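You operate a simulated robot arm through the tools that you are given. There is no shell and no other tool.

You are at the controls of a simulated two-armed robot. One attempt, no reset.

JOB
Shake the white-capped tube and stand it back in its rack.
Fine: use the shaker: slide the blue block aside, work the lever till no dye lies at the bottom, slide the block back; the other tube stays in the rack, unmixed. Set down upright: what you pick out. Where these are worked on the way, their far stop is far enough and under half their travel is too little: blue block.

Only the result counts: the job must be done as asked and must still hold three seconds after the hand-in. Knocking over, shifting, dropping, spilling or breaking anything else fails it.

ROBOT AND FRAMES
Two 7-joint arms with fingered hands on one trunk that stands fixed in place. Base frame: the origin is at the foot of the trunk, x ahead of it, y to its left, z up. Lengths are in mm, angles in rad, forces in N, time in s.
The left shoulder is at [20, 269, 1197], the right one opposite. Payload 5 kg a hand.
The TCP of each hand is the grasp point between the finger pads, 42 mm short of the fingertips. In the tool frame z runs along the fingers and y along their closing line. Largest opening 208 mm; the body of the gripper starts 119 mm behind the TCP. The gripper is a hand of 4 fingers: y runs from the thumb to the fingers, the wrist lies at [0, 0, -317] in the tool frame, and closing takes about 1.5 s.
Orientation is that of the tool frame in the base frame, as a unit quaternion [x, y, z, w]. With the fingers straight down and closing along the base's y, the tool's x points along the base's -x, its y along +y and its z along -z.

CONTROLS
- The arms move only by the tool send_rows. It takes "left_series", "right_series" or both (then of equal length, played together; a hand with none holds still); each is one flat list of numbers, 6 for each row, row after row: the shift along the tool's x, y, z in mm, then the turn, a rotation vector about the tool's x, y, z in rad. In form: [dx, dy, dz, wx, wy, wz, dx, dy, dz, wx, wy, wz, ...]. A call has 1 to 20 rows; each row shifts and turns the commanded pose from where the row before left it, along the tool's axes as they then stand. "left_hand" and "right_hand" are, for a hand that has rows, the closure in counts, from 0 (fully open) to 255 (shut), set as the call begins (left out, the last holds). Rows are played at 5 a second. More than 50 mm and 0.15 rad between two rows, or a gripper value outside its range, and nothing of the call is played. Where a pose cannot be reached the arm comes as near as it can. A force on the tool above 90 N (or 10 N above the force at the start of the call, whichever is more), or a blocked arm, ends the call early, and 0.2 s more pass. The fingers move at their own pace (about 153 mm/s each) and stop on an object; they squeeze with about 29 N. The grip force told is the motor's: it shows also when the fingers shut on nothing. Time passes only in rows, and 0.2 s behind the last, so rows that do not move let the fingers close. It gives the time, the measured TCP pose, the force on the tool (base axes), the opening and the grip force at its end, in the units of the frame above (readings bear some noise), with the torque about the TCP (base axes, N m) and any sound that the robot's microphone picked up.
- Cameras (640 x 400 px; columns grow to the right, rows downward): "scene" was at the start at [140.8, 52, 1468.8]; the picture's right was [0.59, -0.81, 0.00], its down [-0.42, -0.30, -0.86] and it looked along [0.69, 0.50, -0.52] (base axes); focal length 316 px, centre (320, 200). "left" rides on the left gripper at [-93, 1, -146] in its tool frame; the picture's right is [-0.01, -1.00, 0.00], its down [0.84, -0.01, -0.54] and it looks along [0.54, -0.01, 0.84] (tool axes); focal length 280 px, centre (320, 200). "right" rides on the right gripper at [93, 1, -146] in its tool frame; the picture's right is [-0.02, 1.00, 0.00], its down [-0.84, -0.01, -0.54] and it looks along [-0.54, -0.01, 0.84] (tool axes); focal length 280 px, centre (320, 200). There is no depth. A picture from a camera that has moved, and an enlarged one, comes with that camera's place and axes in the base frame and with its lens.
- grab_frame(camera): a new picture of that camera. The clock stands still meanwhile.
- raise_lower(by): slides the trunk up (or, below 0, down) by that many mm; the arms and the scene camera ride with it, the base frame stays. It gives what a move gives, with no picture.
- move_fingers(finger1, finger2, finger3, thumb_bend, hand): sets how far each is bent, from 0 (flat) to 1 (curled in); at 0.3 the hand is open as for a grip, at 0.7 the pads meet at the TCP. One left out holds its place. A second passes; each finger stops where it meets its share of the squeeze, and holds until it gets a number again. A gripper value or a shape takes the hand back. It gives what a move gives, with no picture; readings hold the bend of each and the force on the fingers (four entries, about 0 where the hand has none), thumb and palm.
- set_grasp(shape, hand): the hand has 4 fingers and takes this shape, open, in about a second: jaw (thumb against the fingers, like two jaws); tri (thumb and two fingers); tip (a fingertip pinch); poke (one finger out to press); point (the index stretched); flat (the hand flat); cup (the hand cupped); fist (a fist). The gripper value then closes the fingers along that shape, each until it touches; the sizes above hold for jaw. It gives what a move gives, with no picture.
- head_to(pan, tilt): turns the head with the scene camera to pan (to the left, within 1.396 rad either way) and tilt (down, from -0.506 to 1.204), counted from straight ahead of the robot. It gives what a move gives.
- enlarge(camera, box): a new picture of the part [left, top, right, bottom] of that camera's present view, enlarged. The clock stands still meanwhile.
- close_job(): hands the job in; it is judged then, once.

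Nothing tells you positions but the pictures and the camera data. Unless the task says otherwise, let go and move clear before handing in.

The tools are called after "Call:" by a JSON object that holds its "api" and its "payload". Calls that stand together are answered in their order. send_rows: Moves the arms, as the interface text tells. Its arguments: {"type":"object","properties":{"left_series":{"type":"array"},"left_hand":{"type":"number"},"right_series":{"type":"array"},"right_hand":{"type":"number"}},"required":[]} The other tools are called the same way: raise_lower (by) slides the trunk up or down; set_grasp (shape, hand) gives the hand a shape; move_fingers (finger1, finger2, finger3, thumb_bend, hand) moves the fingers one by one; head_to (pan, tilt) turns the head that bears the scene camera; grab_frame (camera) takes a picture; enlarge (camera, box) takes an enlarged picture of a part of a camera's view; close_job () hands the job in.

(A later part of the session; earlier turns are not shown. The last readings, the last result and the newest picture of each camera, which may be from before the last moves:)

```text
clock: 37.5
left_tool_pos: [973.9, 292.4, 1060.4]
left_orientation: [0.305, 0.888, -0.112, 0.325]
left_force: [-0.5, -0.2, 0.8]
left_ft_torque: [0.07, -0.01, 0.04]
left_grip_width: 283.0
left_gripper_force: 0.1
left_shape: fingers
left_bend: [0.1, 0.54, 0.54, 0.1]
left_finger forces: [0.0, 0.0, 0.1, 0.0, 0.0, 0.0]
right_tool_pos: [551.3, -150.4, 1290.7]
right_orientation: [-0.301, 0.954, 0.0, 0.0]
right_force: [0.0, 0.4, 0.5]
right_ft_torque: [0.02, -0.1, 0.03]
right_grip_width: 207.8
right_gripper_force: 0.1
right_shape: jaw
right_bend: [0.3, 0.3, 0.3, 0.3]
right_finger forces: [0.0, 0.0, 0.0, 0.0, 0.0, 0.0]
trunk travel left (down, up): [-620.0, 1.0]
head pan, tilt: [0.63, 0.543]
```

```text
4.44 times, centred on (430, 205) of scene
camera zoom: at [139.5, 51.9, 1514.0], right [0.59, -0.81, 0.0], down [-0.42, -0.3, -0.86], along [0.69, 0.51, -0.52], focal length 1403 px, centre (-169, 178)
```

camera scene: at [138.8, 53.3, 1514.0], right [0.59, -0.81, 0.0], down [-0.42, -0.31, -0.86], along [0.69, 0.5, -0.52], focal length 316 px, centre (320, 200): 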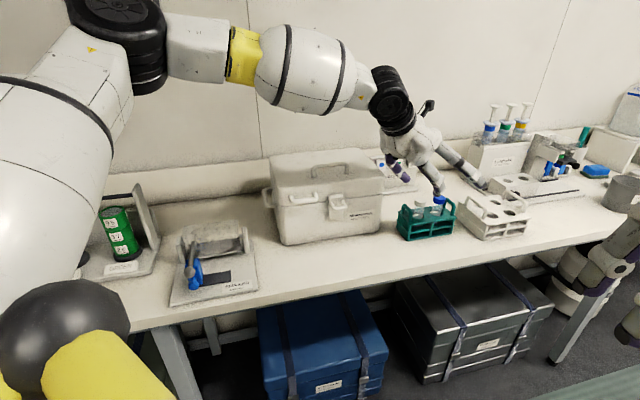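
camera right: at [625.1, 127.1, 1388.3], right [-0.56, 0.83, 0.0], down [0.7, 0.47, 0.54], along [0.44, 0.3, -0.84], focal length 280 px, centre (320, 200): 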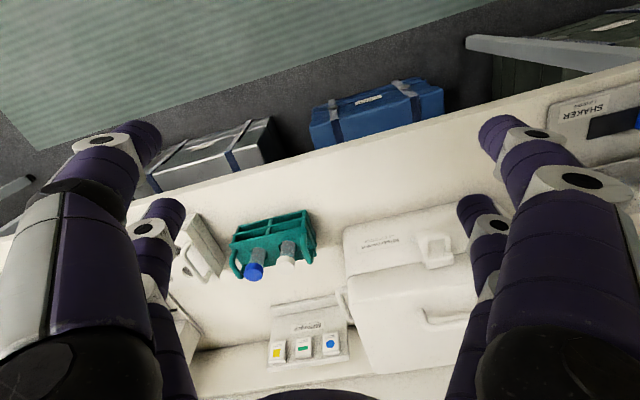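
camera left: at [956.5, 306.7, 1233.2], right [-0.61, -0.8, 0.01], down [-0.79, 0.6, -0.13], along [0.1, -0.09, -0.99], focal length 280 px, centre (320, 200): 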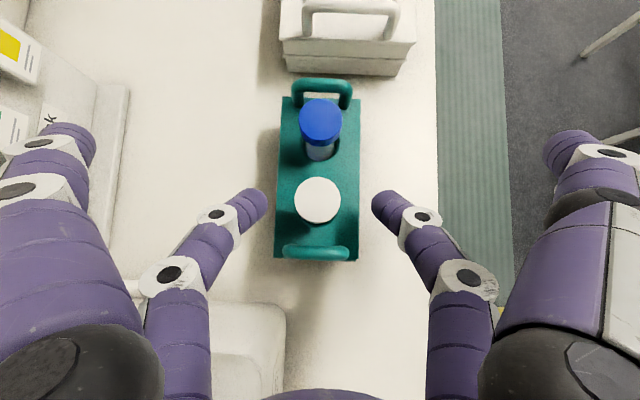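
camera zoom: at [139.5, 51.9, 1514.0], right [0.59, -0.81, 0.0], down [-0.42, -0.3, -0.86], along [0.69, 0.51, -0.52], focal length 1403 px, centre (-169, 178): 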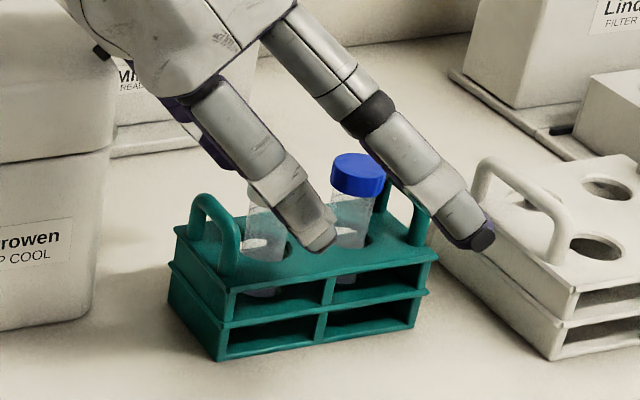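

No contact forces, and the cap sits between the two fingertips. Now I'll close fingers 2 and 3 gently.

Call:
{"api": "move_fingers", "payload": {"hand": "left", "finger2": 0.62, "finger3": 0.62}}

Call:
{"api": "grab_frame", "payload": {"camera": "left"}}

Call:
{"api": "enlarge", "payload": {"camera": "scene", "box": [395, 170, 465, 235]}}

```text
clock: 38.5
left_tool_pos: [974.8, 292.8, 1059.2]
left_orientation: [0.305, 0.889, -0.111, 0.324]
left_force: [0.3, -0.4, -0.5]
left_ft_torque: [0.0, 0.02, 0.02]
left_grip_width: 282.7
left_gripper_force: 0.0
left_shape: fingers
left_bend: [0.1, 0.62, 0.62, 0.1]
left_finger forces: [0.0, 0.0, 0.1, 0.1, 0.0, 0.0]
right_tool_pos: [552.5, -150.1, 1290.5]
right_orientation: [-0.302, 0.953, -0.001, 0.0]
right_force: [0.1, 1.0, 0.2]
right_ft_torque: [-0.01, 0.02, -0.02]
right_grip_width: 207.6
right_gripper_force: 0.0
right_shape: jaw
right_bend: [0.3, 0.3, 0.3, 0.3]
right_finger forces: [0.0, 0.1, 0.1, 0.0, 0.1, 0.1]
trunk travel left (down, up): [-620.0, 1.0]
head pan, tilt: [0.63, 0.543]
```

```text
taken
camera left: at [957.3, 307.0, 1232.3], right [-0.61, -0.8, 0.01], down [-0.79, 0.6, -0.13], along [0.1, -0.09, -0.99], focal length 280 px, centre (320, 200)
```

left: 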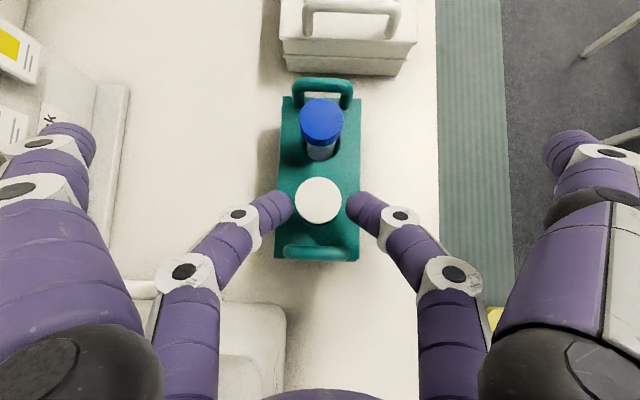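

```text
6.15 times, centred on (430, 202) of scene
camera zoom: at [140.4, 52.1, 1513.8], right [0.59, -0.81, 0.0], down [-0.42, -0.3, -0.86], along [0.69, 0.5, -0.52], focal length 1943 px, centre (-357, 185)
```

zoom: 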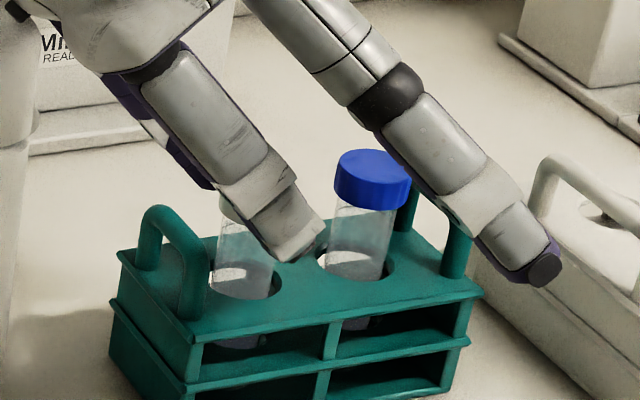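

The fingertip line sits about 5 mm behind the cap's centre. I'll nudge forward 5 mm and down 3 mm, then close.

Call:
{"api": "send_rows", "payload": {"left_series": [-1.9, 1, 5.5, 0, 0, 0, 0, 0, 0, 0, 0, 0]}}

Call:
{"api": "move_fingers", "payload": {"hand": "left", "finger2": 0.7, "finger3": 0.7}}

Call:
{"api": "grab_frame", "payload": {"camera": "left"}}

Call:
{"api": "enlarge", "payload": {"camera": "scene", "box": [395, 170, 465, 235]}}

```text
clock: 39.1
left_tool_pos: [979.4, 289.4, 1056.9]
left_orientation: [0.305, 0.889, -0.111, 0.324]
left_force: [-0.3, 0.5, -0.4]
left_ft_torque: [-0.01, 0.01, 0.02]
left_grip_width: 282.6
left_gripper_force: 0.1
left_shape: fingers
left_bend: [0.1, 0.62, 0.62, 0.1]
left_finger forces: [0.1, 0.0, 0.1, 0.0, 0.0, 0.0]
right_tool_pos: [551.4, -150.8, 1290.3]
right_orientation: [-0.302, 0.953, 0.001, -0.001]
right_force: [0.2, -0.2, 0.8]
right_ft_torque: [-0.04, -0.04, 0.04]
right_grip_width: 207.9
right_gripper_force: 0.0
right_shape: jaw
right_bend: [0.3, 0.3, 0.3, 0.3]
right_finger forces: [0.1, 0.0, 0.0, 0.0, 0.0, 0.0]
trunk travel left (down, up): [-620.0, 1.0]
head pan, tilt: [0.63, 0.543]
```

```text
clock: 40.1
left_tool_pos: [979.9, 289.9, 1057.1]
left_orientation: [0.305, 0.888, -0.112, 0.324]
left_force: [0.8, -0.5, -1.0]
left_ft_torque: [-0.01, -0.04, 0.04]
left_grip_width: 282.7
left_gripper_force: 9.0
left_shape: fingers
left_bend: [0.1, 0.64, 0.64, 0.1]
left_finger forces: [0.0, 8.6, 8.7, 0.0, 0.1, 0.0]
right_tool_pos: [551.3, -150.7, 1288.6]
right_orientation: [-0.302, 0.953, 0.0, 0.0]
right_force: [-0.3, -0.4, 0.0]
right_ft_torque: [0.04, -0.02, 0.01]
right_grip_width: 207.8
right_gripper_force: 0.0
right_shape: jaw
right_bend: [0.3, 0.3, 0.3, 0.3]
right_finger forces: [0.0, 0.1, 0.0, 0.0, 0.1, 0.0]
trunk travel left (down, up): [-620.0, 1.0]
head pan, tilt: [0.63, 0.543]
```

```text
taken
camera left: at [962.2, 304.2, 1229.3], right [-0.61, -0.8, 0.01], down [-0.79, 0.6, -0.13], along [0.1, -0.09, -0.99], focal length 280 px, centre (320, 200)
```

left: 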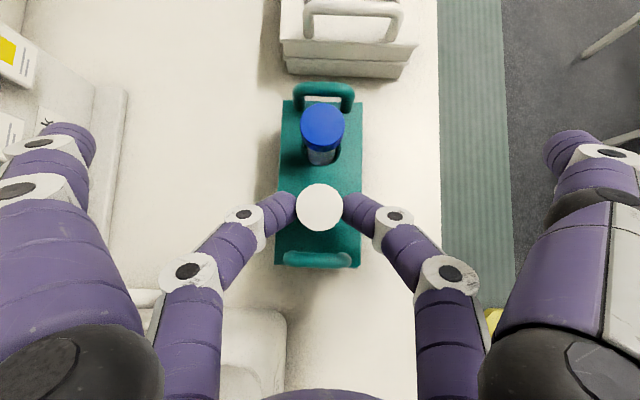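

```text
6.15 times, centred on (430, 202) of scene
camera zoom: at [140.4, 52.0, 1513.8], right [0.59, -0.81, 0.0], down [-0.42, -0.3, -0.86], along [0.69, 0.5, -0.52], focal length 1943 px, centre (-357, 185)
```

zoom: 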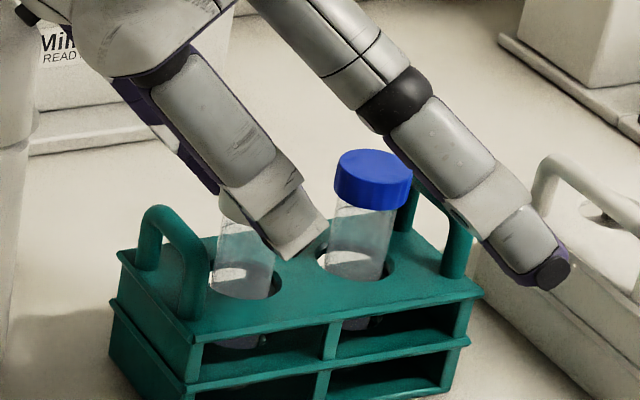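

Both fingertips are gripping the cap evenly, about 8.6 N each. I'll lift a little and check that the tube comes along.

Call:
{"api": "send_rows", "payload": {"left_series": [-9.6, 0, -11.5, 0, 0, 0, 0, 0, 0, 0, 0, 0]}}

Call:
{"api": "grab_frame", "payload": {"camera": "left"}}

Call:
{"api": "enlarge", "payload": {"camera": "scene", "box": [395, 170, 465, 235]}}

```text
clock: 40.7
left_tool_pos: [980.4, 290.9, 1071.1]
left_orientation: [0.305, 0.888, -0.112, 0.325]
left_force: [0.6, -0.1, -0.7]
left_ft_torque: [-0.02, 0.0, -0.03]
left_grip_width: 282.7
left_gripper_force: 8.4
left_shape: fingers
left_bend: [0.1, 0.64, 0.64, 0.1]
left_finger forces: [0.0, 8.6, 8.7, 0.0, 0.0, 0.0]
right_tool_pos: [554.1, -149.3, 1290.2]
right_orientation: [-0.301, 0.954, 0.0, 0.0]
right_force: [0.4, 0.6, 0.1]
right_ft_torque: [-0.05, 0.02, -0.02]
right_grip_width: 208.0
right_gripper_force: 0.0
right_shape: jaw
right_bend: [0.3, 0.3, 0.3, 0.3]
right_finger forces: [0.0, 0.0, 0.1, 0.0, 0.1, 0.0]
trunk travel left (down, up): [-620.0, 1.0]
head pan, tilt: [0.63, 0.543]
```

```text
taken
camera left: at [963.6, 305.3, 1243.8], right [-0.61, -0.8, 0.01], down [-0.79, 0.6, -0.13], along [0.1, -0.09, -0.99], focal length 280 px, centre (320, 200)
```

left: 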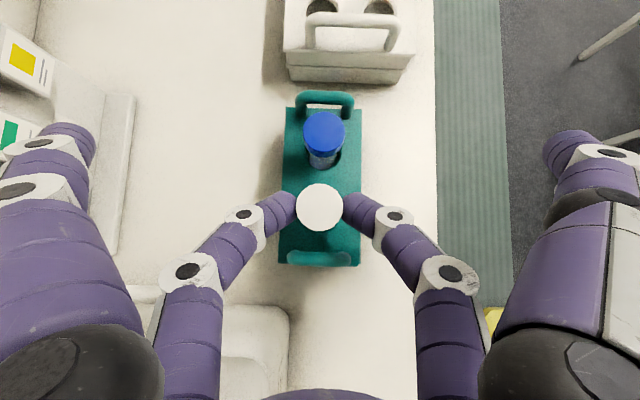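

```text
6.15 times, centred on (430, 202) of scene
camera zoom: at [140.9, 52.4, 1513.7], right [0.59, -0.81, 0.0], down [-0.42, -0.31, -0.86], along [0.69, 0.5, -0.52], focal length 1943 px, centre (-357, 185)
```

zoom: 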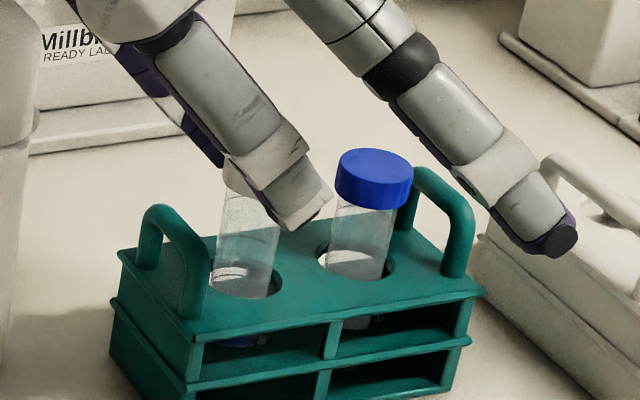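

The tube lifts with the hand, and blue dye shows at its bottom. I'll keep lifting straight up.

Call:
{"api": "send_rows", "payload": {"left_series": [-12.2, 0, -14.5, 0, 0, 0, -12.2, 0, -14.5, 0, 0, 0, -12.2, 0, -14.5, 0, 0, 0, 0, 0, 0, 0, 0, 0]}}

Call:
{"api": "grab_frame", "payload": {"camera": "left"}}

Call:
{"api": "enlarge", "payload": {"camera": "scene", "box": [380, 150, 480, 240]}}

```text
clock: 41.7
left_tool_pos: [980.7, 290.7, 1128.4]
left_orientation: [0.305, 0.888, -0.112, 0.325]
left_force: [0.2, -0.2, -0.9]
left_ft_torque: [0.0, 0.01, -0.05]
left_grip_width: 282.4
left_gripper_force: 8.7
left_shape: fingers
left_bend: [0.1, 0.64, 0.64, 0.1]
left_finger forces: [0.0, 8.8, 8.7, 0.1, 0.0, 0.0]
right_tool_pos: [552.0, -149.8, 1289.3]
right_orientation: [-0.301, 0.954, 0.001, -0.001]
right_force: [0.3, 0.0, -0.4]
right_ft_torque: [-0.01, 0.05, -0.01]
right_grip_width: 207.6
right_gripper_force: 0.0
right_shape: jaw
right_bend: [0.3, 0.3, 0.3, 0.3]
right_finger forces: [0.0, 0.0, 0.1, 0.1, 0.1, 0.0]
trunk travel left (down, up): [-620.0, 1.0]
head pan, tilt: [0.63, 0.543]
```

```text
taken
camera left: at [962.7, 305.3, 1300.6], right [-0.61, -0.8, 0.01], down [-0.79, 0.6, -0.13], along [0.1, -0.09, -0.99], focal length 280 px, centre (320, 200)
```

left: 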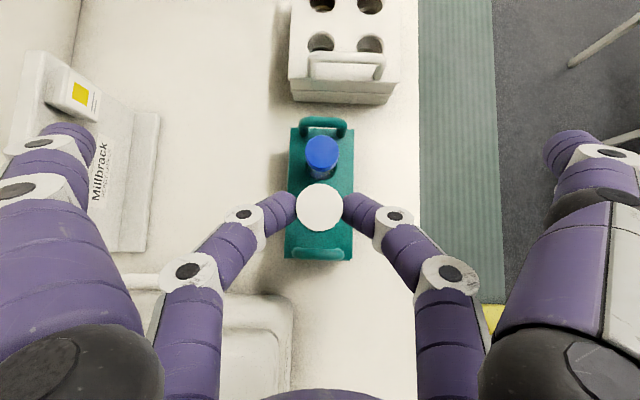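

```text
4.44 times, centred on (430, 195) of scene
camera zoom: at [140.7, 52.3, 1513.7], right [0.59, -0.81, 0.0], down [-0.42, -0.31, -0.86], along [0.69, 0.5, -0.52], focal length 1403 px, centre (-169, 222)
```

zoom: 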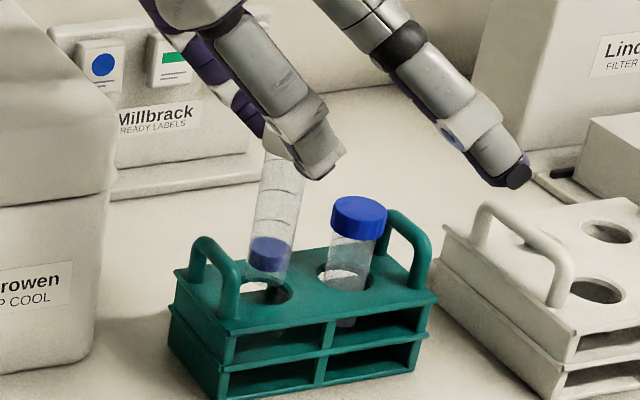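

The tube is out and clear of the rack by about 20 mm, with its dye layer visible at the bottom. I'll move it forward and up, in front of the cooler.

Call:
{"api": "send_rows", "payload": {"left_series": [-9.65, -20, -11.5, 0, 0, 0, -9.65, -25, -11.5, 0, 0, 0, -9.65, -25, -11.5, 0, 0, 0, -9.65, -25, -11.5, 0, 0, 0, -9.65, -25, -11.5, 0, 0, 0, 0, 0, 0, 0, 0, 0]}}

Call:
{"api": "grab_frame", "payload": {"camera": "left"}}

Call:
{"api": "enlarge", "payload": {"camera": "scene", "box": [340, 100, 500, 240]}}

```text
clock: 43.1
left_tool_pos: [905.7, 195.7, 1203.1]
left_orientation: [0.304, 0.889, -0.11, 0.324]
left_force: [0.6, 1.6, 0.0]
left_ft_torque: [-0.04, -0.03, -0.05]
left_grip_width: 282.9
left_gripper_force: 8.0
left_shape: fingers
left_bend: [0.1, 0.64, 0.64, 0.1]
left_finger forces: [0.0, 8.7, 8.6, 0.0, 0.0, 0.1]
right_tool_pos: [552.4, -150.0, 1289.9]
right_orientation: [-0.302, 0.953, 0.0, 0.0]
right_force: [0.8, -0.5, -0.8]
right_ft_torque: [-0.01, 0.06, 0.0]
right_grip_width: 208.1
right_gripper_force: 0.0
right_shape: jaw
right_bend: [0.3, 0.3, 0.3, 0.3]
right_finger forces: [0.0, 0.0, 0.1, 0.0, 0.1, 0.0]
trunk travel left (down, up): [-620.0, 1.0]
head pan, tilt: [0.63, 0.543]
```

```text
taken
camera left: at [888.8, 210.4, 1375.8], right [-0.6, -0.8, 0.01], down [-0.79, 0.6, -0.13], along [0.1, -0.09, -0.99], focal length 280 px, centre (320, 200)
```

left: 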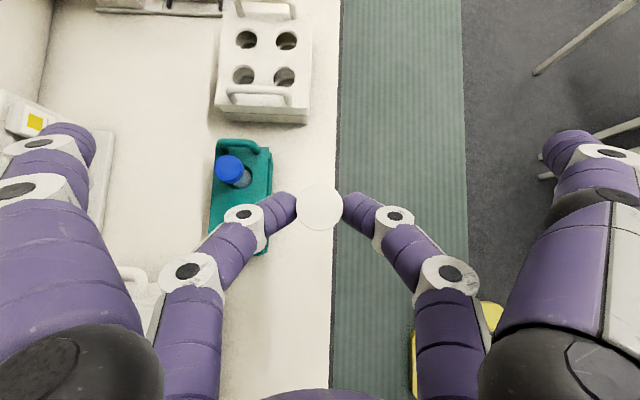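

```text
2.86 times, centred on (420, 170) of scene
camera zoom: at [140.7, 52.5, 1513.7], right [0.59, -0.81, 0.0], down [-0.42, -0.31, -0.86], along [0.69, 0.5, -0.52], focal length 902 px, centre (34, 286)
```

zoom: 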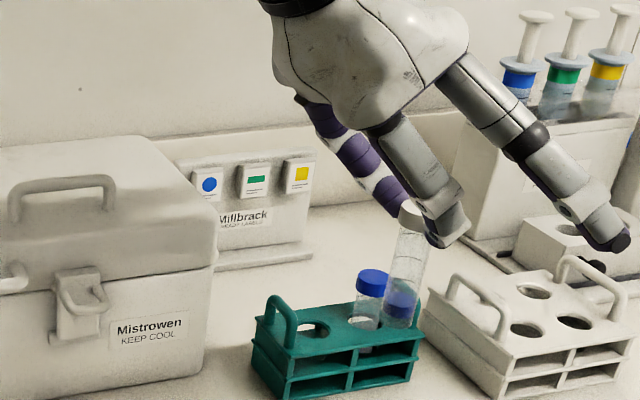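

The tube hangs vertical and secure. I'll carry it high in front of the cooler to a spot above the shaker's right-hand bore.

Call:
{"api": "send_rows", "payload": {"left_series": [26.7, 11.27, -28.27, 0, 0, 0, 26.7, 11.27, -28.27, 0, 0, 0, 26.7, 11.27, -28.27, 0, 0, 0, 26.7, 11.27, -28.27, 0, 0, 0, 26.7, 11.27, -28.27, 0, 0, 0, 26.7, 11.27, -28.27, 0, 0, 0, 26.7, 11.27, -28.27, 0, 0, 0, 26.7, 11.27, -28.27, 0, 0, 0, 26.7, 11.27, -28.27, 0, 0, 0, 26.7, 11.27, -28.27, 0, 0, 0, 26.7, 11.27, -28.27, 0, 0, 0, 26.7, 11.27, -28.27, 0, 0, 0, 26.7, 11.27, -28.27, 0, 0, 0, 26.7, 11.27, -28.27, 0, 0, 0, 26.6, 11.2, -28.3, 0, 0, 0, 0, 0, 0, 0, 0, 0, 0, 0, 0, 0, 0, 0]}}

Call:
{"api": "grab_frame", "payload": {"camera": "left"}}

Call:
{"api": "grab_frame", "payload": {"camera": "scene"}}

```text
clock: 46.7
left_tool_pos: [550.6, 687.7, 1269.1]
left_orientation: [0.306, 0.888, -0.112, 0.324]
left_force: [-1.4, 0.4, -1.0]
left_ft_torque: [-0.08, -0.06, -0.04]
left_grip_width: 282.8
left_gripper_force: 8.8
left_shape: fingers
left_bend: [0.1, 0.64, 0.64, 0.1]
left_finger forces: [0.0, 8.5, 8.4, 0.0, 0.0, 0.1]
right_tool_pos: [550.7, -149.7, 1289.9]
right_orientation: [-0.301, 0.953, 0.0, 0.0]
right_force: [-0.7, 1.1, 0.2]
right_ft_torque: [-0.05, -0.05, -0.01]
right_grip_width: 207.9
right_gripper_force: 0.0
right_shape: jaw
right_bend: [0.3, 0.3, 0.3, 0.3]
right_finger forces: [0.0, 0.0, 0.0, 0.1, 0.0, 0.0]
trunk travel left (down, up): [-620.0, 1.0]
head pan, tilt: [0.63, 0.543]
```

```text
taken
camera left: at [533.4, 702.9, 1441.5], right [-0.61, -0.8, 0.01], down [-0.79, 0.6, -0.13], along [0.1, -0.09, -0.99], focal length 280 px, centre (320, 200)
```

left: 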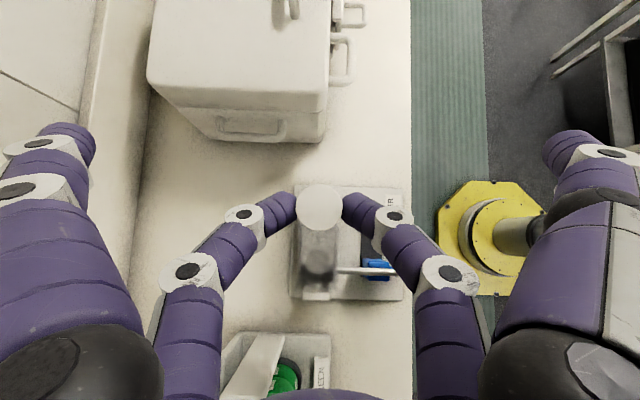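

```text
taken
camera scene: at [139.8, 52.8, 1513.9], right [0.59, -0.81, 0.0], down [-0.42, -0.31, -0.86], along [0.69, 0.5, -0.52], focal length 316 px, centre (320, 200)
```

scene: 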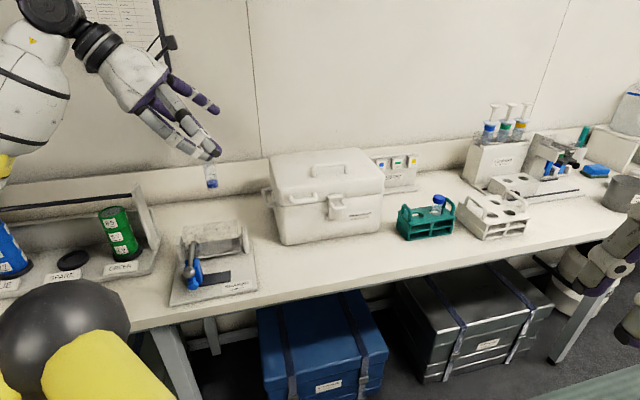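

The tube is above the shaker. I'll enlarge the view to compare the tube with the bore positions.

Call:
{"api": "enlarge", "payload": {"camera": "left", "box": [280, 175, 420, 310]}}

Call:
{"api": "enlarge", "payload": {"camera": "scene", "box": [155, 120, 275, 310]}}

```text
2.96 times, centred on (350, 242) of left
camera zoom: at [533.4, 702.9, 1441.5], right [-0.61, -0.8, 0.01], down [-0.79, 0.6, -0.13], along [0.1, -0.09, -0.99], focal length 831 px, centre (231, 74)
```

zoom: 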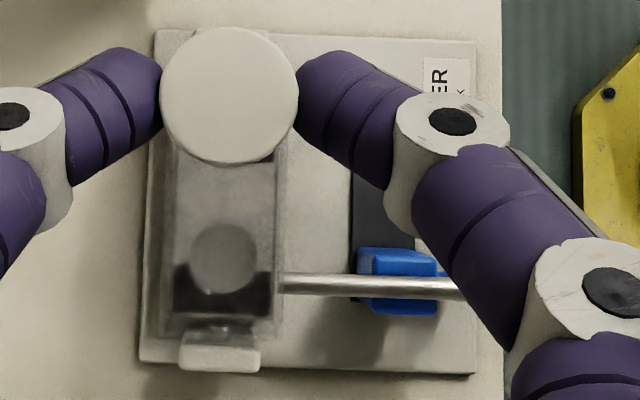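

```text
2.11 times, centred on (215, 215) of scene
camera zoom: at [139.8, 52.8, 1513.9], right [0.59, -0.81, 0.0], down [-0.42, -0.31, -0.86], along [0.69, 0.5, -0.52], focal length 665 px, centre (541, 168)
```

zoom: 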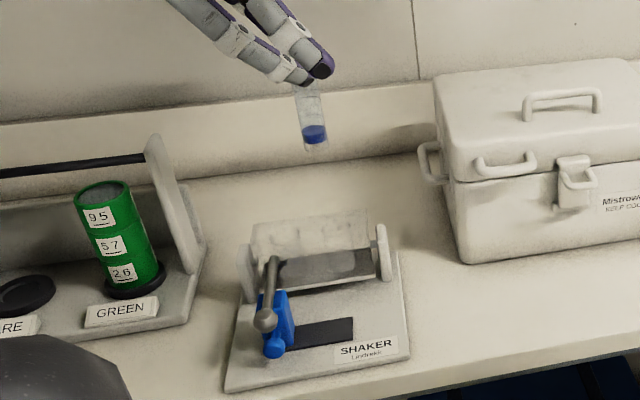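

The tube axis is at about (550, 687) and the right bore at about (552.5, 684.5). I'll lower until the tube bottom is just above the bore and check from both cameras.

Call:
{"api": "send_rows", "payload": {"left_series": [23.4, -0.2, 29.9, 0, 0, 0, 23.4, -0.2, 29.9, 0, 0, 0, 23.4, -0.1, 29.9, 0, 0, 0, 0, 0, 0, 0, 0, 0, 0, 0, 0, 0, 0, 0]}}

Call:
{"api": "enlarge", "payload": {"camera": "left", "box": [260, 160, 400, 330]}}

Call:
{"api": "enlarge", "payload": {"camera": "scene", "box": [165, 170, 265, 280]}}

```text
clock: 47.9
left_tool_pos: [554.7, 681.7, 1154.7]
left_orientation: [0.305, 0.888, -0.111, 0.324]
left_force: [1.1, 1.3, -0.6]
left_ft_torque: [-0.06, -0.05, -0.08]
left_grip_width: 282.8
left_gripper_force: 8.4
left_shape: fingers
left_bend: [0.1, 0.64, 0.64, 0.1]
left_finger forces: [0.0, 8.6, 8.4, 0.1, 0.0, 0.1]
right_tool_pos: [553.0, -151.0, 1289.7]
right_orientation: [-0.301, 0.954, 0.0, 0.0]
right_force: [0.0, 0.3, -0.2]
right_ft_torque: [-0.11, 0.05, -0.01]
right_grip_width: 208.0
right_gripper_force: 0.1
right_shape: jaw
right_bend: [0.3, 0.3, 0.3, 0.3]
right_finger forces: [0.0, 0.1, 0.0, 0.1, 0.0, 0.0]
trunk travel left (down, up): [-620.0, 1.0]
head pan, tilt: [0.63, 0.543]
```

```text
2.35 times, centred on (330, 245) of left
camera zoom: at [537.6, 697.2, 1327.3], right [-0.61, -0.8, 0.01], down [-0.79, 0.6, -0.13], along [0.1, -0.09, -0.99], focal length 660 px, centre (296, 94)
```

zoom: 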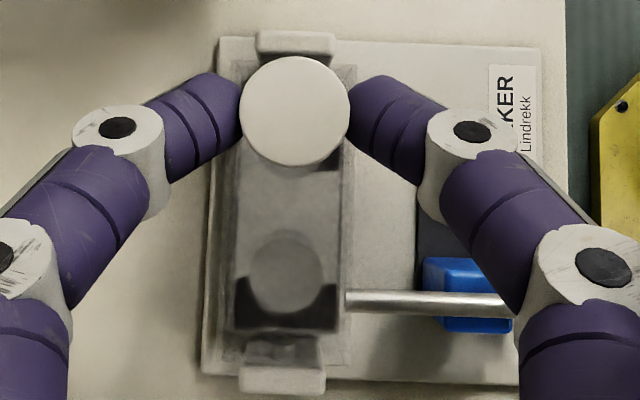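

```text
3.64 times, centred on (215, 225) of scene
camera zoom: at [140.6, 53.0, 1513.8], right [0.59, -0.81, 0.0], down [-0.42, -0.31, -0.86], along [0.69, 0.5, -0.52], focal length 1148 px, centre (702, 109)
```

zoom: 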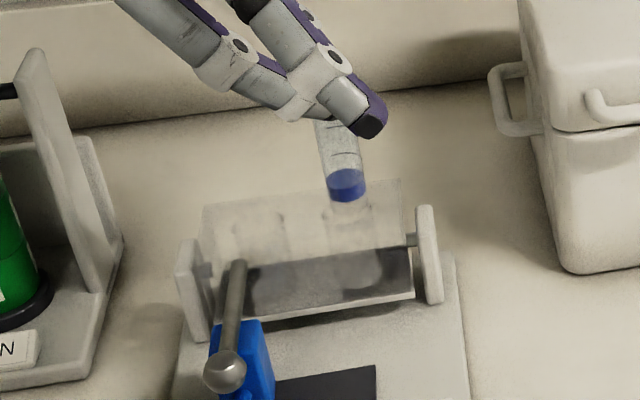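

The tube is about 3 mm off toward the right-front of the bore. I'll correct that and come down a little more before the next check.

Call:
{"api": "send_rows", "payload": {"left_series": [2.1, 1.05, -1.75, 0, 0, 0, 6.4, 0, 7.6, 0, 0, 0, 0, 0, 0, 0, 0, 0, 0, 0, 0, 0, 0, 0]}}

Call:
{"api": "enlarge", "payload": {"camera": "left", "box": [270, 170, 390, 310]}}

Call:
{"api": "enlarge", "payload": {"camera": "scene", "box": [185, 190, 245, 240]}}

```text
clock: 48.9
left_tool_pos: [552.9, 683.2, 1146.0]
left_orientation: [0.305, 0.889, -0.111, 0.324]
left_force: [0.7, -1.4, -0.4]
left_ft_torque: [0.0, -0.03, 0.0]
left_grip_width: 282.9
left_gripper_force: 8.8
left_shape: fingers
left_bend: [0.1, 0.64, 0.64, 0.1]
left_finger forces: [0.0, 8.5, 8.5, 0.0, 0.0, 0.0]
right_tool_pos: [551.5, -151.5, 1290.4]
right_orientation: [-0.301, 0.953, -0.001, 0.0]
right_force: [-0.8, -0.8, -0.4]
right_ft_torque: [0.0, 0.01, 0.02]
right_grip_width: 207.9
right_gripper_force: 0.1
right_shape: jaw
right_bend: [0.3, 0.3, 0.3, 0.3]
right_finger forces: [0.0, 0.0, 0.0, 0.1, 0.1, 0.0]
trunk travel left (down, up): [-620.0, 1.0]
head pan, tilt: [0.63, 0.543]
```

```text
2.86 times, centred on (330, 240) of left
camera zoom: at [536.1, 698.9, 1318.8], right [-0.61, -0.8, 0.01], down [-0.79, 0.6, -0.13], along [0.1, -0.09, -0.99], focal length 801 px, centre (291, 86)
```

zoom: 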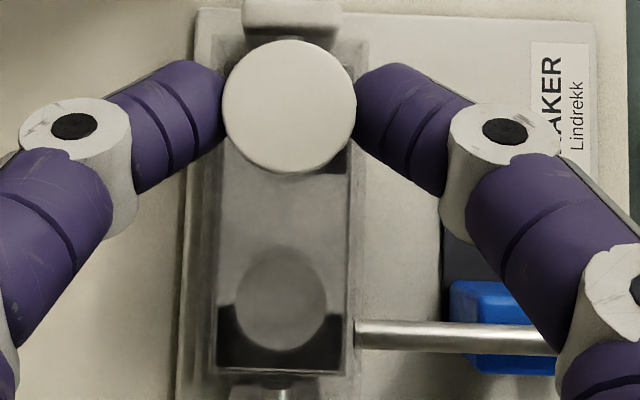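

```text
8.00 times, centred on (215, 215) of scene
camera zoom: at [140.3, 52.1, 1513.9], right [0.59, -0.81, 0.0], down [-0.42, -0.3, -0.86], along [0.69, 0.5, -0.52], focal length 2526 px, centre (1160, 80)
```

zoom: 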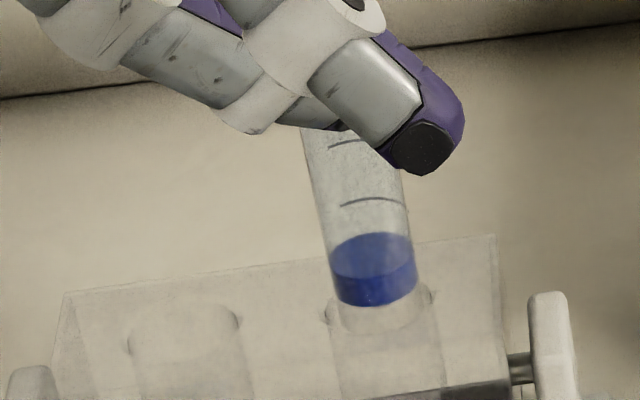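

From above, the tube axis is within about 1 mm of the bore centre, and the bore gives roughly 4 mm clearance all round. I'll lower it 30 mm while watching the forces.

Call:
{"api": "send_rows", "payload": {"left_series": [9.5, 0.5, 11.5, 0, 0, 0, 9.6, 0.5, 11.6, 0, 0, 0, 0, 0, 0, 0, 0, 0]}}

Call:
{"api": "enlarge", "payload": {"camera": "scene", "box": [185, 190, 245, 240]}}

Call:
{"api": "enlarge", "payload": {"camera": "left", "box": [270, 170, 390, 330]}}

```text
clock: 49.7
left_tool_pos: [553.2, 685.6, 1118.0]
left_orientation: [0.305, 0.889, -0.11, 0.325]
left_force: [0.0, -0.5, -0.8]
left_ft_torque: [-0.01, 0.03, 0.02]
left_grip_width: 282.9
left_gripper_force: 8.5
left_shape: fingers
left_bend: [0.1, 0.64, 0.64, 0.1]
left_finger forces: [0.1, 8.6, 8.5, 0.0, 0.1, 0.0]
right_tool_pos: [552.3, -151.4, 1289.7]
right_orientation: [-0.301, 0.954, -0.001, 0.0]
right_force: [0.7, -0.4, 0.1]
right_ft_torque: [0.01, -0.03, 0.01]
right_grip_width: 207.7
right_gripper_force: 0.0
right_shape: jaw
right_bend: [0.3, 0.3, 0.3, 0.3]
right_finger forces: [0.1, 0.1, 0.0, 0.1, 0.0, 0.0]
trunk travel left (down, up): [-620.0, 1.0]
head pan, tilt: [0.63, 0.543]
```

```text
8.00 times, centred on (215, 215) of scene
camera zoom: at [140.2, 52.0, 1513.9], right [0.59, -0.81, 0.0], down [-0.42, -0.3, -0.86], along [0.69, 0.5, -0.52], focal length 2526 px, centre (1160, 80)
```

zoom: 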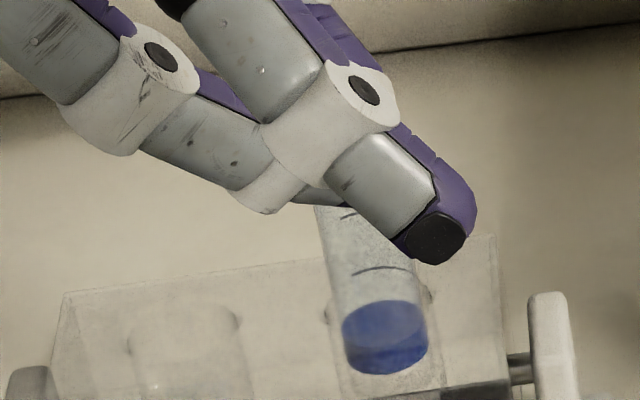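

```text
2.50 times, centred on (330, 250) of left
camera zoom: at [536.2, 700.3, 1289.3], right [-0.61, -0.8, 0.01], down [-0.79, 0.6, -0.13], along [0.1, -0.09, -0.99], focal length 701 px, centre (295, 75)
```

zoom: 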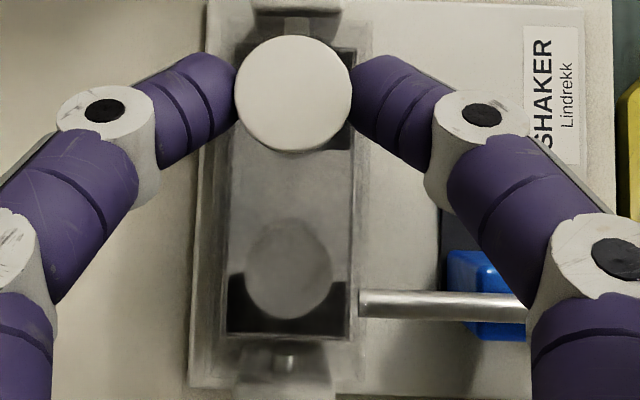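

The tube is in the bore with no side force. I'll lower another 30 mm.

Call:
{"api": "send_rows", "payload": {"left_series": [9.6, 0, 11.5, 0, 0, 0, 9.6, 0, 11.5, 0, 0, 0, 0, 0, 0, 0, 0, 0]}}

Call:
{"api": "enlarge", "payload": {"camera": "scene", "box": [185, 195, 245, 245]}}

```text
clock: 50.5
left_tool_pos: [553.4, 685.4, 1088.9]
left_orientation: [0.306, 0.888, -0.112, 0.324]
left_force: [-0.2, -0.4, -0.2]
left_ft_torque: [0.04, 0.0, 0.0]
left_grip_width: 282.9
left_gripper_force: 8.4
left_shape: fingers
left_bend: [0.1, 0.64, 0.64, 0.1]
left_finger forces: [0.1, 8.5, 8.4, 0.0, 0.0, 0.0]
right_tool_pos: [552.1, -150.6, 1289.7]
right_orientation: [-0.302, 0.953, 0.0, 0.0]
right_force: [-0.5, 0.9, -0.2]
right_ft_torque: [0.02, -0.02, 0.0]
right_grip_width: 207.8
right_gripper_force: 0.0
right_shape: jaw
right_bend: [0.3, 0.3, 0.3, 0.3]
right_finger forces: [0.1, 0.1, 0.0, 0.0, 0.1, 0.1]
trunk travel left (down, up): [-620.0, 1.0]
head pan, tilt: [0.63, 0.543]
```

```text
8.00 times, centred on (215, 220) of scene
camera zoom: at [140.2, 52.0, 1513.9], right [0.59, -0.81, 0.0], down [-0.42, -0.3, -0.86], along [0.69, 0.5, -0.52], focal length 2526 px, centre (1160, 40)
```

zoom: 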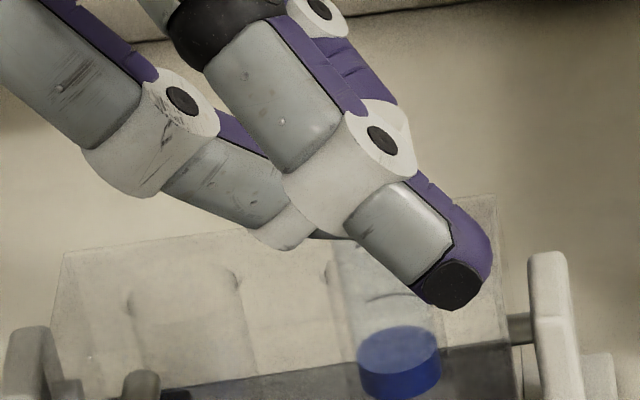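

Still no contact. I'll go down in 6 mm steps until the tube touches the bottom of the bore.

Call:
{"api": "send_rows", "payload": {"left_series": [3.9, 0, 4.6, 0, 0, 0, 3.9, 0, 4.6, 0, 0, 0, 3.9, 0, 4.6, 0, 0, 0, 0, 0, 0, 0, 0, 0]}}

Call:
{"api": "enlarge", "payload": {"camera": "scene", "box": [185, 205, 245, 255]}}

Call:
{"api": "grab_frame", "payload": {"camera": "left"}}

```text
clock: 51.5
left_tool_pos: [553.5, 684.8, 1068.6]
left_orientation: [0.305, 0.888, -0.113, 0.324]
left_force: [0.3, -0.4, 3.4]
left_ft_torque: [-0.04, -0.02, -0.04]
left_grip_width: 282.8
left_gripper_force: 6.3
left_shape: fingers
left_bend: [0.1, 0.66, 0.66, 0.1]
left_finger forces: [0.0, 6.3, 6.0, 0.0, 0.0, 0.0]
right_tool_pos: [552.3, -149.7, 1289.0]
right_orientation: [-0.301, 0.954, 0.0, 0.001]
right_force: [-0.1, 1.1, -0.3]
right_ft_torque: [-0.05, -0.02, 0.01]
right_grip_width: 208.0
right_gripper_force: 0.1
right_shape: jaw
right_bend: [0.3, 0.3, 0.3, 0.3]
right_finger forces: [0.0, 0.0, 0.1, 0.0, 0.0, 0.1]
trunk travel left (down, up): [-620.0, 1.0]
head pan, tilt: [0.63, 0.543]
```

```text
8.00 times, centred on (215, 230) of scene
camera zoom: at [140.2, 52.3, 1513.8], right [0.59, -0.81, 0.0], down [-0.42, -0.31, -0.86], along [0.69, 0.5, -0.52], focal length 2526 px, centre (1160, -40)
```

zoom: 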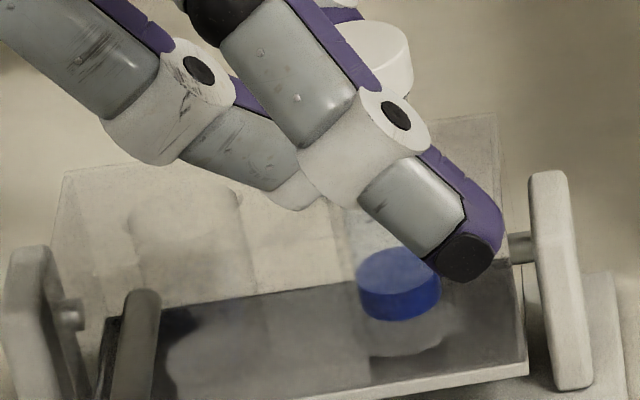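

```text
taken
camera left: at [537.4, 700.2, 1241.2], right [-0.61, -0.8, 0.01], down [-0.79, 0.6, -0.13], along [0.1, -0.09, -0.99], focal length 280 px, centre (320, 200)
```

left: 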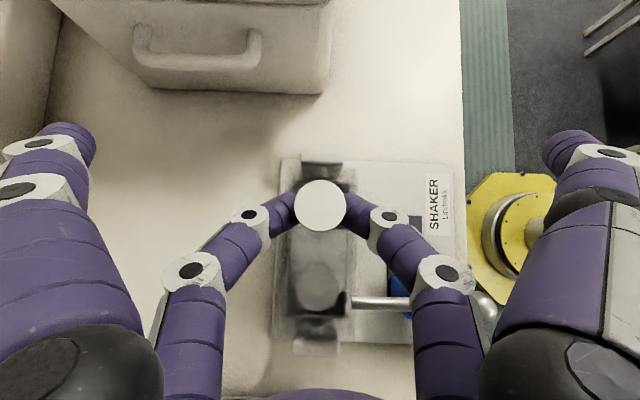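

The tube has touched bottom: there's a 3 N upward force and the fingertips slid slightly off the cap. I'll release it and see whether it's seated.

Call:
{"api": "move_fingers", "payload": {"hand": "left", "finger2": 0.54, "finger3": 0.54}}

Call:
{"api": "enlarge", "payload": {"camera": "scene", "box": [185, 205, 245, 255]}}

Call:
{"api": "enlarge", "payload": {"camera": "left", "box": [260, 140, 400, 370]}}

```text
clock: 52.5
left_tool_pos: [555.5, 686.0, 1070.6]
left_orientation: [0.305, 0.888, -0.111, 0.324]
left_force: [0.5, 0.4, -1.2]
left_ft_torque: [0.0, 0.01, 0.04]
left_grip_width: 282.8
left_gripper_force: 0.1
left_shape: fingers
left_bend: [0.1, 0.54, 0.54, 0.1]
left_finger forces: [0.0, 0.1, 0.1, 0.0, 0.1, 0.0]
right_tool_pos: [552.0, -150.9, 1289.6]
right_orientation: [-0.302, 0.953, 0.0, 0.0]
right_force: [0.2, 0.0, -0.1]
right_ft_torque: [-0.02, 0.01, 0.03]
right_grip_width: 207.7
right_gripper_force: 0.1
right_shape: jaw
right_bend: [0.3, 0.3, 0.3, 0.3]
right_finger forces: [0.0, 0.0, 0.0, 0.0, 0.1, 0.0]
trunk travel left (down, up): [-620.0, 1.0]
head pan, tilt: [0.63, 0.543]
```

```text
8.00 times, centred on (215, 230) of scene
camera zoom: at [140.3, 52.0, 1513.9], right [0.59, -0.81, 0.0], down [-0.42, -0.3, -0.86], along [0.69, 0.5, -0.52], focal length 2526 px, centre (1160, -40)
```

zoom: 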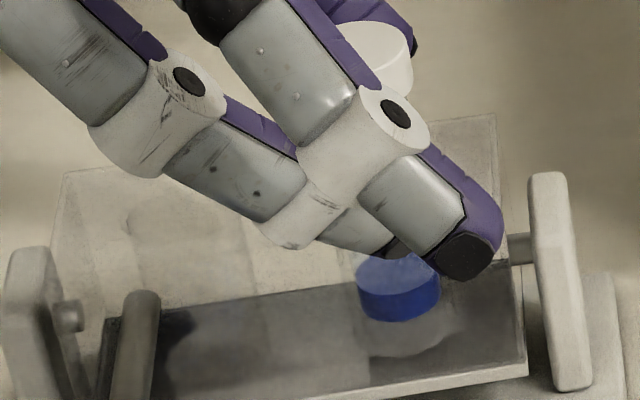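

```text
1.74 times, centred on (330, 255) of left
camera zoom: at [537.5, 700.0, 1242.1], right [-0.61, -0.8, 0.01], down [-0.79, 0.6, -0.13], along [0.1, -0.09, -0.99], focal length 488 px, centre (303, 104)
```

zoom: 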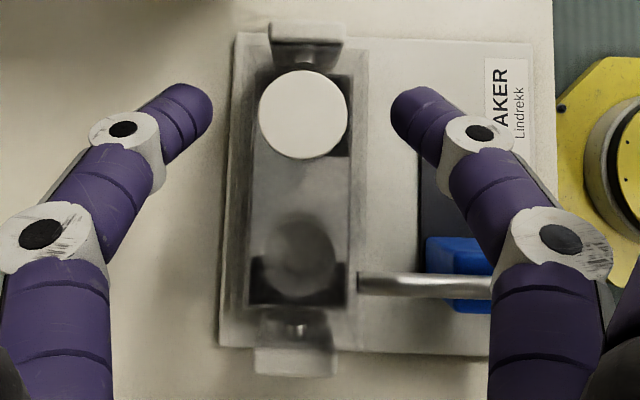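

The tube is seated upright in the right-hand bore. I'll lift the hand clear and study the block, knob and lever.

Call:
{"api": "send_rows", "payload": {"left_series": [-19.3, 0, -22.9, 0, 0, 0, -25.7, 0, -30.6, 0, 0, 0, -25.7, 0, -30.6, 0, 0, 0, 0, 0, 0, 0, 0, 0, 0, 0, 0, 0, 0, 0]}}

Call:
{"api": "enlarge", "payload": {"camera": "left", "box": [270, 150, 450, 330]}}

Call:
{"api": "enlarge", "payload": {"camera": "scene", "box": [165, 210, 265, 310]}}

Call:
{"api": "enlarge", "payload": {"camera": "scene", "box": [175, 240, 235, 300]}}

```text
clock: 53.7
left_tool_pos: [554.8, 685.1, 1179.2]
left_orientation: [0.305, 0.888, -0.111, 0.324]
left_force: [0.4, 0.7, -0.1]
left_ft_torque: [0.04, 0.06, 0.01]
left_grip_width: 282.7
left_gripper_force: 0.1
left_shape: fingers
left_bend: [0.1, 0.54, 0.54, 0.1]
left_finger forces: [0.1, 0.1, 0.0, 0.1, 0.0, 0.0]
right_tool_pos: [550.9, -151.7, 1289.0]
right_orientation: [-0.301, 0.954, 0.0, -0.001]
right_force: [0.5, -1.1, -0.2]
right_ft_torque: [0.08, -0.06, -0.04]
right_grip_width: 207.7
right_gripper_force: 0.1
right_shape: jaw
right_bend: [0.3, 0.3, 0.3, 0.3]
right_finger forces: [0.0, 0.1, 0.0, 0.1, 0.0, 0.0]
trunk travel left (down, up): [-620.0, 1.0]
head pan, tilt: [0.63, 0.543]
```

```text
2.22 times, centred on (360, 240) of left
camera zoom: at [538.6, 699.2, 1352.1], right [-0.61, -0.8, 0.01], down [-0.79, 0.6, -0.13], along [0.1, -0.09, -0.99], focal length 623 px, centre (231, 111)
```

zoom: 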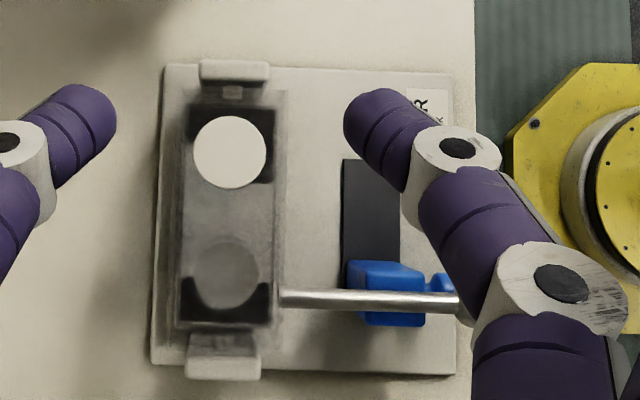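

```text
4.00 times, centred on (215, 260) of scene
camera zoom: at [140.0, 51.5, 1513.9], right [0.59, -0.81, 0.0], down [-0.42, -0.3, -0.86], along [0.69, 0.51, -0.52], focal length 1263 px, centre (740, -40)
```

zoom: 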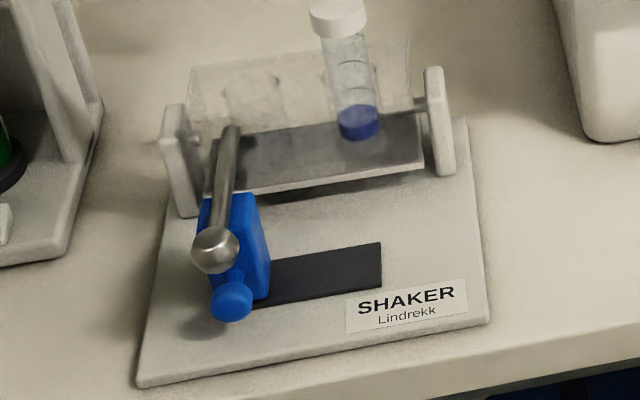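

```text
6.67 times, centred on (205, 270) of scene
camera zoom: at [140.0, 51.5, 1513.9], right [0.59, -0.81, 0.0], down [-0.42, -0.3, -0.86], along [0.69, 0.51, -0.52], focal length 2105 px, centre (1087, -267)
```

zoom: 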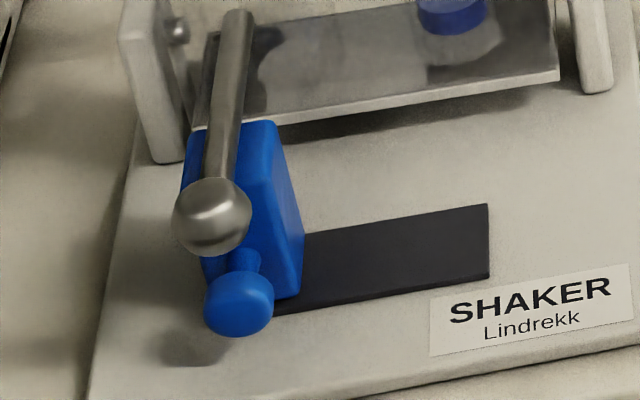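

The tube stands upright in the clear cradle. The block is about 35 mm wide, with a mushroom knob under the lever's ball. I'd like to push it from its left side under the lever, so I'll check the poke and point shapes in free air.

Call:
{"api": "set_grasp", "payload": {"shape": "poke", "hand": "left"}}

Call:
{"api": "grab_frame", "payload": {"camera": "left"}}

Call:
{"api": "grab_frame", "payload": {"camera": "scene"}}

Call:
{"api": "set_grasp", "payload": {"shape": "point", "hand": "left"}}

Call:
{"api": "grab_frame", "payload": {"camera": "left"}}

Call:
{"api": "enlarge", "payload": {"camera": "scene", "box": [60, 10, 260, 190]}}

```text
clock: 54.6
left_tool_pos: [555.8, 684.3, 1179.6]
left_orientation: [0.307, 0.888, -0.112, 0.324]
left_force: [0.1, -0.5, -0.9]
left_ft_torque: [0.03, 0.03, 0.02]
left_grip_width: 0.2
left_gripper_force: 0.1
left_shape: poke
left_bend: [1.0, 1.0, 1.0, 0.33]
left_finger forces: [0.0, 0.0, 0.0, 0.0, 0.0, 0.0]
right_tool_pos: [552.6, -150.1, 1289.4]
right_orientation: [-0.302, 0.953, 0.0, 0.001]
right_force: [-0.1, -0.7, -0.2]
right_ft_torque: [0.02, -0.01, -0.02]
right_grip_width: 208.0
right_gripper_force: 0.0
right_shape: jaw
right_bend: [0.3, 0.3, 0.3, 0.3]
right_finger forces: [0.0, 0.0, 0.0, 0.0, 0.0, 0.1]
trunk travel left (down, up): [-620.0, 1.0]
head pan, tilt: [0.63, 0.543]
```

```text
taken
camera left: at [538.9, 699.8, 1351.5], right [-0.61, -0.8, 0.01], down [-0.79, 0.6, -0.13], along [0.1, -0.09, -0.99], focal length 280 px, centre (320, 200)
```

left: 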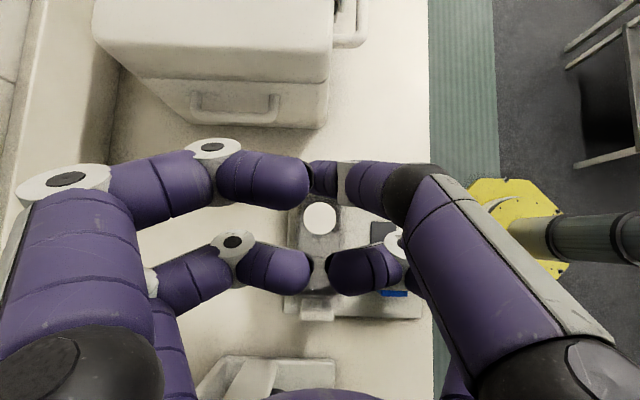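

```text
taken
camera scene: at [140.3, 52.0, 1513.9], right [0.59, -0.81, 0.0], down [-0.42, -0.3, -0.86], along [0.69, 0.5, -0.52], focal length 316 px, centre (320, 200)
```

scene: 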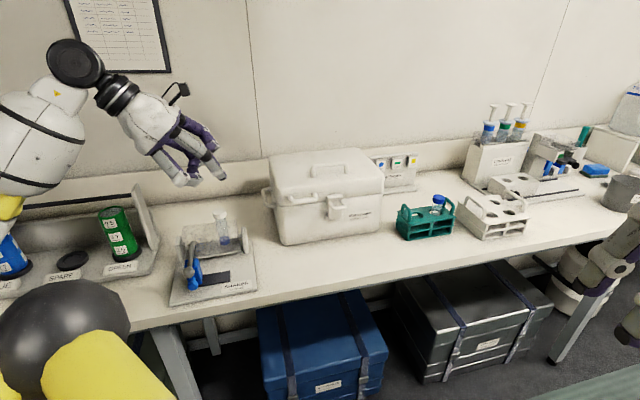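

```text
clock: 55.5
left_tool_pos: [555.9, 684.5, 1179.2]
left_orientation: [0.305, 0.888, -0.111, 0.324]
left_force: [-0.5, 0.3, -0.2]
left_ft_torque: [0.0, 0.03, -0.02]
left_grip_width: 201.7
left_gripper_force: 0.0
left_shape: point
left_bend: [0.7, 1.0, 1.0, 0.32]
left_finger forces: [0.0, 0.0, 0.1, 0.0, 0.1, 0.0]
right_tool_pos: [551.2, -150.1, 1289.7]
right_orientation: [-0.302, 0.953, 0.0, -0.001]
right_force: [0.6, -0.2, -0.8]
right_ft_torque: [0.02, 0.01, 0.0]
right_grip_width: 208.0
right_gripper_force: 0.1
right_shape: jaw
right_bend: [0.3, 0.3, 0.3, 0.3]
right_finger forces: [0.0, 0.0, 0.0, 0.1, 0.0, 0.0]
trunk travel left (down, up): [-620.0, 1.0]
head pan, tilt: [0.63, 0.543]
```

```text
taken
camera left: at [538.8, 699.8, 1351.5], right [-0.61, -0.8, 0.01], down [-0.79, 0.6, -0.13], along [0.1, -0.09, -0.99], focal length 280 px, centre (320, 200)
```

left: 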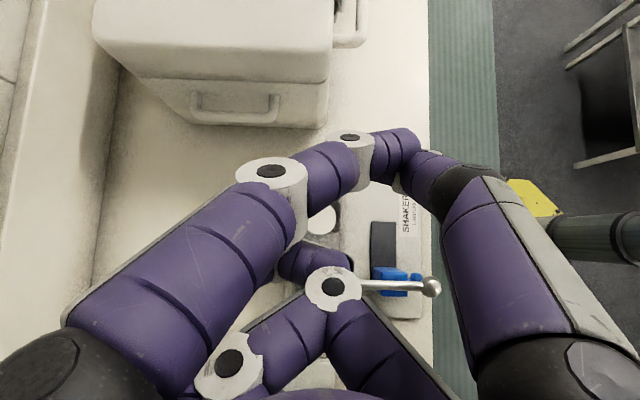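

```text
2.22 times, centred on (160, 100) of scene
camera zoom: at [140.2, 52.1, 1513.9], right [0.59, -0.81, 0.0], down [-0.42, -0.3, -0.86], along [0.69, 0.5, -0.52], focal length 702 px, centre (676, 422)
```

zoom: 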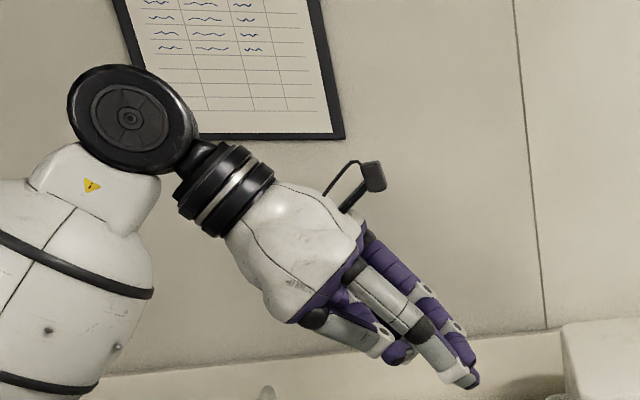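

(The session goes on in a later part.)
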